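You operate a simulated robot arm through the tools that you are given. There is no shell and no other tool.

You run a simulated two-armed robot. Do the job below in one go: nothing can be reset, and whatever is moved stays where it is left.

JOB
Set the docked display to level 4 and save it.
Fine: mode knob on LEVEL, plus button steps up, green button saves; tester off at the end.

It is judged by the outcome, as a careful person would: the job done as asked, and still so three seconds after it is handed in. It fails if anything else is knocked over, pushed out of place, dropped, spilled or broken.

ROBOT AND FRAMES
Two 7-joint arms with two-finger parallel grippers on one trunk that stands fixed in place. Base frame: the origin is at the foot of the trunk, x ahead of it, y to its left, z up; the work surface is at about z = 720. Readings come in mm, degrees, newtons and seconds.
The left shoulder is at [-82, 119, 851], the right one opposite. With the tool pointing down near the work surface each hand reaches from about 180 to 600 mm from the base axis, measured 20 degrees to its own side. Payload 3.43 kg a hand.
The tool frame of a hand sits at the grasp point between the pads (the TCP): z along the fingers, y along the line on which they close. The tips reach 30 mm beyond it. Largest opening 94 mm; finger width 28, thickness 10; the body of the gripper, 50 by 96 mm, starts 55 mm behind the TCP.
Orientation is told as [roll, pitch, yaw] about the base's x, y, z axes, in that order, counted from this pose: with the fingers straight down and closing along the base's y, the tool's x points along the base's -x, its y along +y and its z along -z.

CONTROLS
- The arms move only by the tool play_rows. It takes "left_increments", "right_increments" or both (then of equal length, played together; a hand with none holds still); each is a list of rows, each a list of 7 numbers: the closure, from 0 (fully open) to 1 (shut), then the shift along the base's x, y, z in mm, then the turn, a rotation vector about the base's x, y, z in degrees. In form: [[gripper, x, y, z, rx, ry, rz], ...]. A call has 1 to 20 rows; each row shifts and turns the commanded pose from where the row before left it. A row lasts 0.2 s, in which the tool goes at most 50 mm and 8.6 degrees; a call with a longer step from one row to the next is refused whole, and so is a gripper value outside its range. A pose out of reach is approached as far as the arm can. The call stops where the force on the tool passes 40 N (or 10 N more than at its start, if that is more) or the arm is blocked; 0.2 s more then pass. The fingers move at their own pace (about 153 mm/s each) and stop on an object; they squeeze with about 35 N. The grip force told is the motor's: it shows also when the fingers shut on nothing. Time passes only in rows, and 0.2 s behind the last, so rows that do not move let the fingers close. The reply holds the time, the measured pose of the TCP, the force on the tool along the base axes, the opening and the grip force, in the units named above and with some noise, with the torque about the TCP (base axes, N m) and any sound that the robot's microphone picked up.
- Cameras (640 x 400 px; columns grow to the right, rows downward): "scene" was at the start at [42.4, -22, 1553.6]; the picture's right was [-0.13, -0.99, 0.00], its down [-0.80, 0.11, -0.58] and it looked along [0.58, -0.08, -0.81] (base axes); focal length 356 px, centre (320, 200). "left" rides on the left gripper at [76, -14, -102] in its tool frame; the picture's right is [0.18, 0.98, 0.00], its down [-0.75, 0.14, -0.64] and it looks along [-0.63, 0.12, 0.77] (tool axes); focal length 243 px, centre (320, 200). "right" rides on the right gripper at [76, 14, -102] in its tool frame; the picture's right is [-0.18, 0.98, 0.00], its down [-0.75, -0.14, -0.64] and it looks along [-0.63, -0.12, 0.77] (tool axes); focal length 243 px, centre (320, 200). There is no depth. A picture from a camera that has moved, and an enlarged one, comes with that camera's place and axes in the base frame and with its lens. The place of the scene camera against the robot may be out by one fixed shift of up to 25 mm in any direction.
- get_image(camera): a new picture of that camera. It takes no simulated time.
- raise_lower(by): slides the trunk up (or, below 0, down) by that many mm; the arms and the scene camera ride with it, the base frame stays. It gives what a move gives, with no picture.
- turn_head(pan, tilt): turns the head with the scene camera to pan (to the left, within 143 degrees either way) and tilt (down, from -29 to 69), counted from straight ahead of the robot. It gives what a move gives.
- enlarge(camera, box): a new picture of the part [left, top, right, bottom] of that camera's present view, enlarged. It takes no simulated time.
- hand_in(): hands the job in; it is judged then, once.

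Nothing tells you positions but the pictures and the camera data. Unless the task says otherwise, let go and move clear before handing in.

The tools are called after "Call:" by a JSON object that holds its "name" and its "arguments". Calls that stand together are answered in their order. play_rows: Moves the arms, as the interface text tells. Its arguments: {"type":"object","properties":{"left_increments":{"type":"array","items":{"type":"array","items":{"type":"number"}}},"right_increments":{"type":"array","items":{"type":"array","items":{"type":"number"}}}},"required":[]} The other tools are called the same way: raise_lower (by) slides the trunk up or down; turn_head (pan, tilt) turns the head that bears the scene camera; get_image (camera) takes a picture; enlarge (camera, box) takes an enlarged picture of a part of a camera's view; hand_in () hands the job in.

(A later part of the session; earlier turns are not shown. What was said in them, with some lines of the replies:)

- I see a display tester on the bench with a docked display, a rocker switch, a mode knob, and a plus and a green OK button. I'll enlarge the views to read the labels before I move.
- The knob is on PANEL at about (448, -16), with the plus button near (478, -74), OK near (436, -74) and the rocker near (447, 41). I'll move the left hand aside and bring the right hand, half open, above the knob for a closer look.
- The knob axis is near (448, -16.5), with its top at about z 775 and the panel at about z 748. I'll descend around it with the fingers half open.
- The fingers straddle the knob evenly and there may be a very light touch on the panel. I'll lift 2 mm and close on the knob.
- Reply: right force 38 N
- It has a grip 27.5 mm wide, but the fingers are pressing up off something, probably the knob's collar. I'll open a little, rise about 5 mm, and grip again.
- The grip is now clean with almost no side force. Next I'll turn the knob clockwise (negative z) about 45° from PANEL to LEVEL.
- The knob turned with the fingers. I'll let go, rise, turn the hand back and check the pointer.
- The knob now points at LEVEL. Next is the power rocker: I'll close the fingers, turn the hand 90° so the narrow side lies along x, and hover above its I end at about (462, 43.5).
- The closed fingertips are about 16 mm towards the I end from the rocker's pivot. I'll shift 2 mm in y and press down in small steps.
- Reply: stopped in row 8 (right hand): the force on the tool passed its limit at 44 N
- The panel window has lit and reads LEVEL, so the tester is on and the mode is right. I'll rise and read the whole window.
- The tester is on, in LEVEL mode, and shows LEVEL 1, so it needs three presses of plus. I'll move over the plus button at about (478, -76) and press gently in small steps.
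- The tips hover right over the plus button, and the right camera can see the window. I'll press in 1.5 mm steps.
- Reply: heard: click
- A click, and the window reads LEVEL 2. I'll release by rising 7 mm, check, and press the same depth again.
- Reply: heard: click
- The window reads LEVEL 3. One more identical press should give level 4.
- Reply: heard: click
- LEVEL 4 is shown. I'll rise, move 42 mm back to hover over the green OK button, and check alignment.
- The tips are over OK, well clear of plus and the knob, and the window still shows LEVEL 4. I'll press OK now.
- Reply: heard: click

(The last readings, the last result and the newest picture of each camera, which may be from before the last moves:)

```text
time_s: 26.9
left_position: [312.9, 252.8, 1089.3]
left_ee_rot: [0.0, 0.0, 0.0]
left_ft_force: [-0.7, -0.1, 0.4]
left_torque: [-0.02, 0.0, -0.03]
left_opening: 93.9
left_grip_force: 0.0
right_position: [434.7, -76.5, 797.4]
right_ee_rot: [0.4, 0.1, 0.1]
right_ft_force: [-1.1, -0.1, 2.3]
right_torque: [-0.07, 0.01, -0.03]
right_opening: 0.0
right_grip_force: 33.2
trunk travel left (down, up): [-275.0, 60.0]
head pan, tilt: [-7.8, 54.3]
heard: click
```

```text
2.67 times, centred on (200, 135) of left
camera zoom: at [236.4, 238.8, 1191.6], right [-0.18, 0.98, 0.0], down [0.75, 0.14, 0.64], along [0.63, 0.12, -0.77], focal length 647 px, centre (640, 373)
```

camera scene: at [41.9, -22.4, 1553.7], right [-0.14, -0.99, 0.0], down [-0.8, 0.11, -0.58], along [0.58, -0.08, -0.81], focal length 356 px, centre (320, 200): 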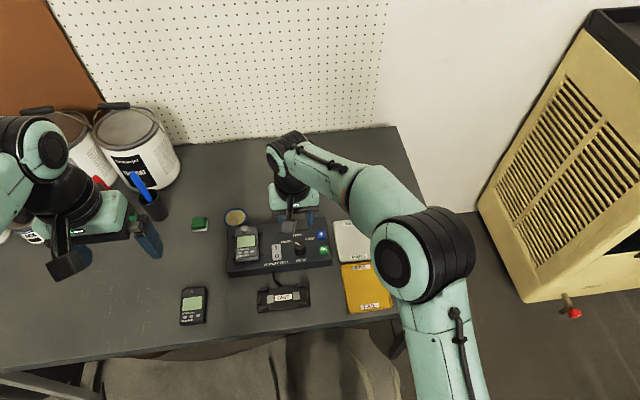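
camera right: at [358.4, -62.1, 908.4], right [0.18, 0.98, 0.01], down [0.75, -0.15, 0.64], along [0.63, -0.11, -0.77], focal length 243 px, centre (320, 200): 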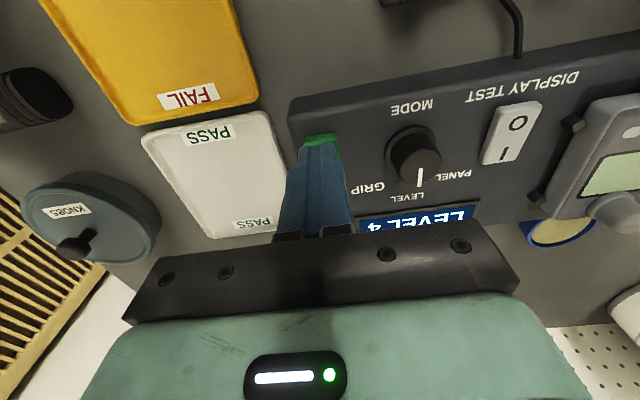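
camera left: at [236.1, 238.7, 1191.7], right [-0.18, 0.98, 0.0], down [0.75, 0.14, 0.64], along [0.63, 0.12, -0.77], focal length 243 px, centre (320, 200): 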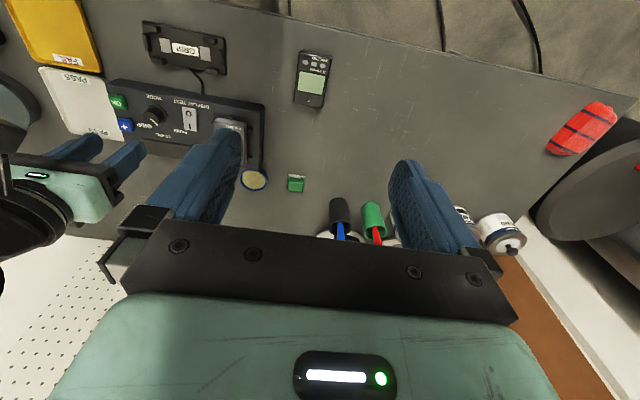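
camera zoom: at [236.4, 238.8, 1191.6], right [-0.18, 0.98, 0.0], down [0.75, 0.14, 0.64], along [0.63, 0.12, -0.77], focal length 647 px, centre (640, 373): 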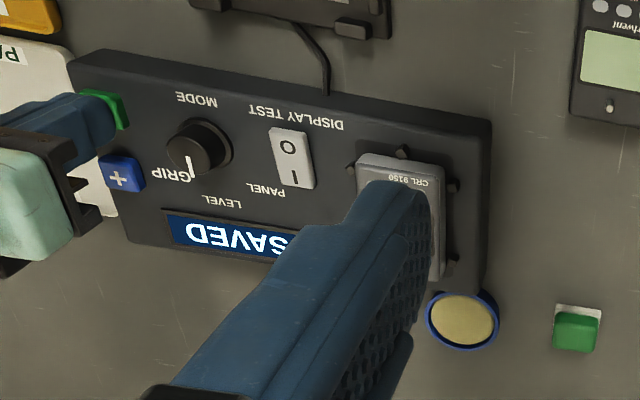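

The window says SAVED. I'll release, rise, turn the hand and move above the rocker's O end at about (429, 40.5).

Call:
{"name": "play_rows", "arguments": {"right_increments": [[1, 0, 0, 5, 0, 0, 0], [1, 0, 0, 30, 0, 0, 0], [1, 0, 10, 30, 0, 0, -7.5], [1, 0, 10, 20, 0, 0, -7.5], [1, 0, 10, 0, 0, 0, -7.5], [1, 0, 10, 0, 0, 0, -7.5], [1, 0, 10, 0, 0, 0, -7.5], [1, 0, 10, 0, 0, 0, -7.5], [1, -1, 10, 0, 0, 0, -7.5], [1, -1, 10, 0, 0, 0, -7.5], [1, -1, 10, 0, 0, 0, -7.5], [1, -1, 10, 0, 0, 0, -7.5], [1, -1, 10, 0, 0, 0, -7.5], [1, -1, 7, 0, 0, 0, -7.5], [1, 0, 0, -20, 0, 0, 0], [1, 0, 0, -20, 0, 0, 0], [1, 0, 0, 0, 0, 0, 0]]}}

Call:
{"name": "get_image", "arguments": {"camera": "right"}}

Call:
{"name": "enlarge", "arguments": {"camera": "left", "box": [80, 60, 320, 210]}}

Call:
{"name": "enlarge", "arguments": {"camera": "scene", "box": [220, 205, 340, 280]}}

```text
time_s: 30.5
left_position: [312.8, 253.2, 1088.9]
left_ee_rot: [0.0, 0.0, -0.1]
left_ft_force: [0.1, -0.9, 0.0]
left_torque: [0.0, 0.0, 0.01]
left_opening: 94.1
left_grip_force: 0.0
right_position: [430.8, 39.9, 842.2]
right_ee_rot: [0.4, 0.1, -90.0]
right_ft_force: [-0.3, 0.4, 0.1]
right_torque: [-0.06, -0.03, -0.01]
right_opening: 0.0
right_grip_force: 33.0
trunk travel left (down, up): [-275.0, 60.0]
head pan, tilt: [-7.8, 54.3]
```

```text
taken
camera right: at [443.6, 117.8, 945.7], right [0.98, -0.18, 0.01], down [-0.15, -0.76, 0.64], along [-0.11, -0.63, -0.77], focal length 243 px, centre (320, 200)
```

right: 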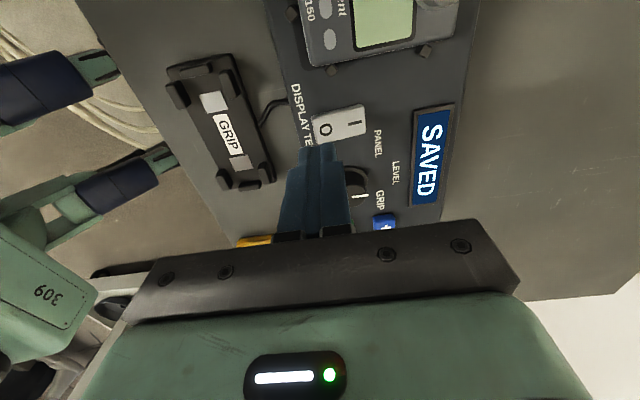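

```text
2.67 times, centred on (200, 135) of left
camera zoom: at [236.5, 238.7, 1191.5], right [-0.18, 0.98, 0.0], down [0.75, 0.14, 0.64], along [0.63, 0.12, -0.77], focal length 647 px, centre (640, 373)
```

zoom: 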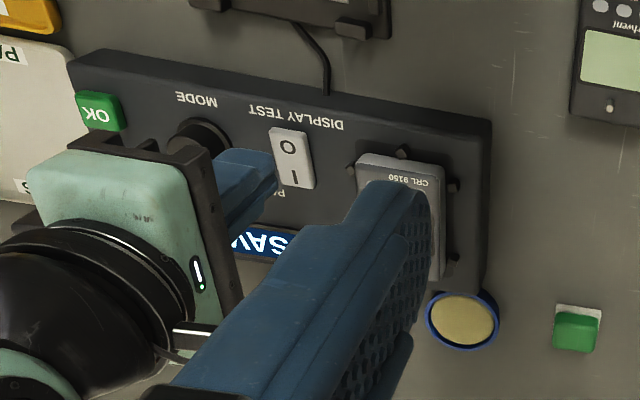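

```text
5.33 times, centred on (280, 242) of scene
camera zoom: at [42.4, -22.1, 1553.7], right [-0.14, -0.99, 0.0], down [-0.8, 0.11, -0.58], along [0.58, -0.08, -0.81], focal length 1898 px, centre (533, -27)
```

zoom: 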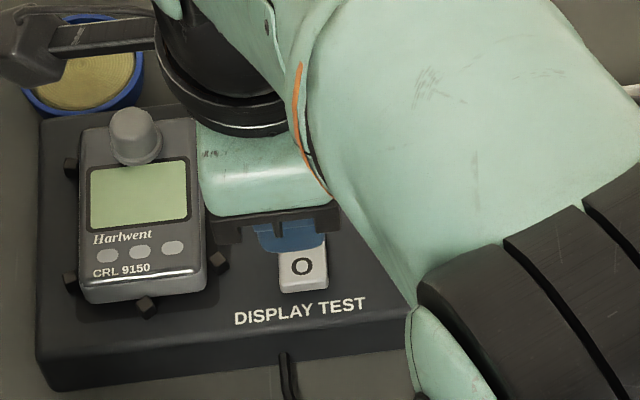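

The tip is about 14 mm to the O side of the pivot and in line with the rocker. I'll shift 2 mm further and press.

Call:
{"name": "play_rows", "arguments": {"right_increments": [[1, -2, 0, -20, 0, 0, 0], [1, 0, 0, -15, 0, 0, 0], [1, 0, 0, -4, 0, 0, 0], [1, 0, 0, -2, 0, 0, 0], [1, 0, 0, -2, 0, 0, 0], [1, 0, 0, -2, 0, 0, 0], [1, 0, 0, -2, 0, 0, 0], [1, 0, 0, -2, 0, 0, 0]]}}

Call:
{"name": "get_image", "arguments": {"camera": "right"}}

```text
time_s: 32.5
left_position: [311.1, 252.5, 1089.9]
left_ee_rot: [0.0, -0.1, 0.0]
left_ft_force: [0.9, -0.4, 0.6]
left_torque: [0.03, 0.01, 0.01]
left_opening: 94.3
left_grip_force: 0.2
right_position: [428.5, 40.2, 799.1]
right_ee_rot: [0.8, 0.3, -90.1]
right_ft_force: [-11.4, -6.2, 18.0]
right_torque: [-0.21, 0.15, -0.06]
right_opening: 0.1
right_grip_force: 33.4
trunk travel left (down, up): [-275.0, 60.0]
head pan, tilt: [-7.8, 54.3]
stopped in row 8 (right hand): the force on the tool passed its limit at 42 N (the readings are from after the stop); the commanded pose is now the measured one
```

```text
taken
camera right: at [441.3, 117.1, 902.2], right [0.98, -0.18, 0.01], down [-0.15, -0.76, 0.64], along [-0.11, -0.63, -0.77], focal length 243 px, centre (320, 200)
```

right: 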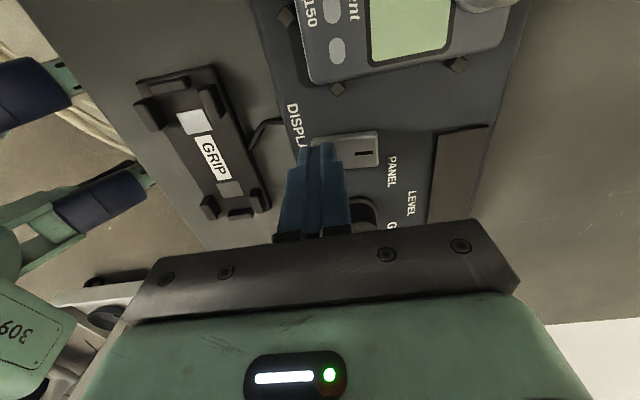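

The window has gone dark, so the tester is off. I'll rise straight up, move clear and check the whole scene.

Call:
{"name": "play_rows", "arguments": {"right_increments": [[1, 0, 0, 10, 0, 0, 0], [1, 0, 0, 30, 0, 0, 0], [1, 0, 0, 40, 0, 0, 0], [1, 0, 0, 40, 0, 0, 7.5], [1, 0, -20, 40, 0, 0, 7.5], [1, 0, -30, 20, 0, 0, 7.5], [1, 0, -30, 20, 0, 0, 7.5], [1, 0, -30, 20, 0, 0, 7.5], [1, 0, -30, 0, 0, 0, 7.5], [1, 0, -30, 0, 0, 0, 7.5], [1, -5, -30, 0, 0, 0, 7.5], [1, -5, -30, 0, 0, 0, 7.5], [1, -5, -30, 0, 0, 0, 7.5], [1, -5, -30, 0, 0, 0, 7.5], [0.5, 0, 0, 0, 0, 0, 7.5], [0, 0, 0, 0, 0, 0, 0], [0, 0, 0, 0, 0, 0, 0]]}}

Call:
{"name": "get_image", "arguments": {"camera": "scene"}}

Call:
{"name": "enlarge", "arguments": {"camera": "scene", "box": [220, 205, 340, 280]}}

Call:
{"name": "get_image", "arguments": {"camera": "right"}}

```text
time_s: 36.1
left_position: [312.7, 253.1, 1089.7]
left_ee_rot: [0.0, 0.0, 0.0]
left_ft_force: [0.2, -0.5, -0.6]
left_torque: [0.02, 0.0, 0.0]
left_opening: 94.0
left_grip_force: 0.0
right_position: [408.3, -248.5, 1014.8]
right_ee_rot: [0.9, 0.4, 0.0]
right_ft_force: [-0.4, 0.3, -0.1]
right_torque: [0.02, 0.03, 0.0]
right_opening: 93.7
right_grip_force: 0.2
trunk travel left (down, up): [-275.0, 60.0]
head pan, tilt: [-7.8, 54.3]
```

```text
taken
camera scene: at [42.5, -21.9, 1553.6], right [-0.13, -0.99, 0.0], down [-0.8, 0.11, -0.58], along [0.58, -0.08, -0.81], focal length 356 px, centre (320, 200)
```

scene: 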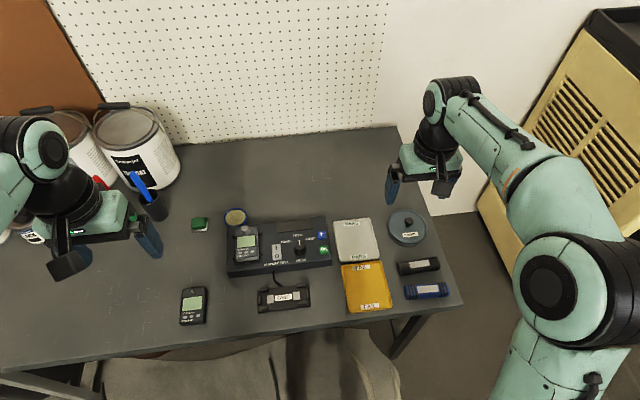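

```text
5.33 times, centred on (280, 242) of scene
camera zoom: at [42.5, -21.9, 1553.6], right [-0.13, -0.99, 0.0], down [-0.8, 0.11, -0.58], along [0.58, -0.08, -0.81], focal length 1898 px, centre (533, -27)
```

zoom: 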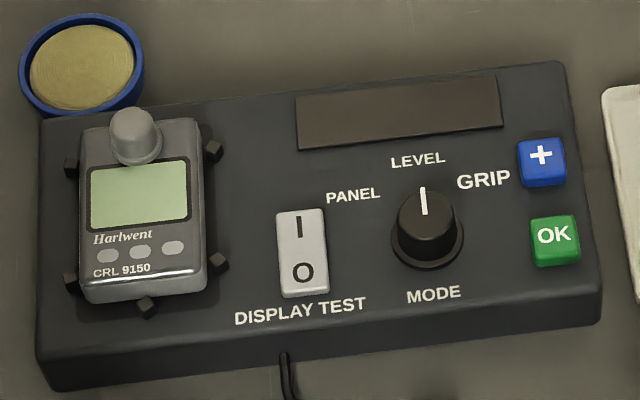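

```text
taken
camera right: at [333.8, -235.3, 1119.5], right [0.18, 0.98, 0.01], down [0.76, -0.15, 0.64], along [0.63, -0.11, -0.77], focal length 243 px, centre (320, 200)
```

right: 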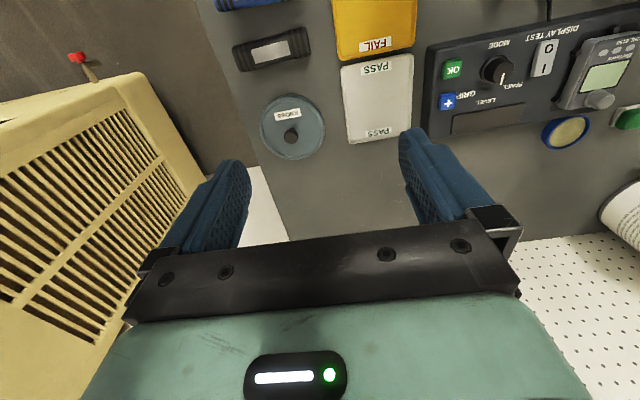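

Level 4 is set and was confirmed by SAVED. The tester is off with a dark window and the rocker on O, the knob stays on LEVEL, nothing else has moved and both hands are clear, so I'm handing in.

Call:
{"name": "hand_in", "arguments": {}}

```text
The job is handed in.
```

The docked display is set to level 4 and saved, and the tester is off. I've handed the job in.

- **Level:** with the mode knob on LEVEL, the window started at LEVEL 1. Three presses of the plus button brought it to LEVEL 4.
- **Save:** after one press of the green OK button the window read SAVED.
- **Tester:** I pressed the rocker to O, and the window went dark.
- **Surroundings:** the mode knob is still on LEVEL. In the last pictures nothing else had moved and both hands were clear.
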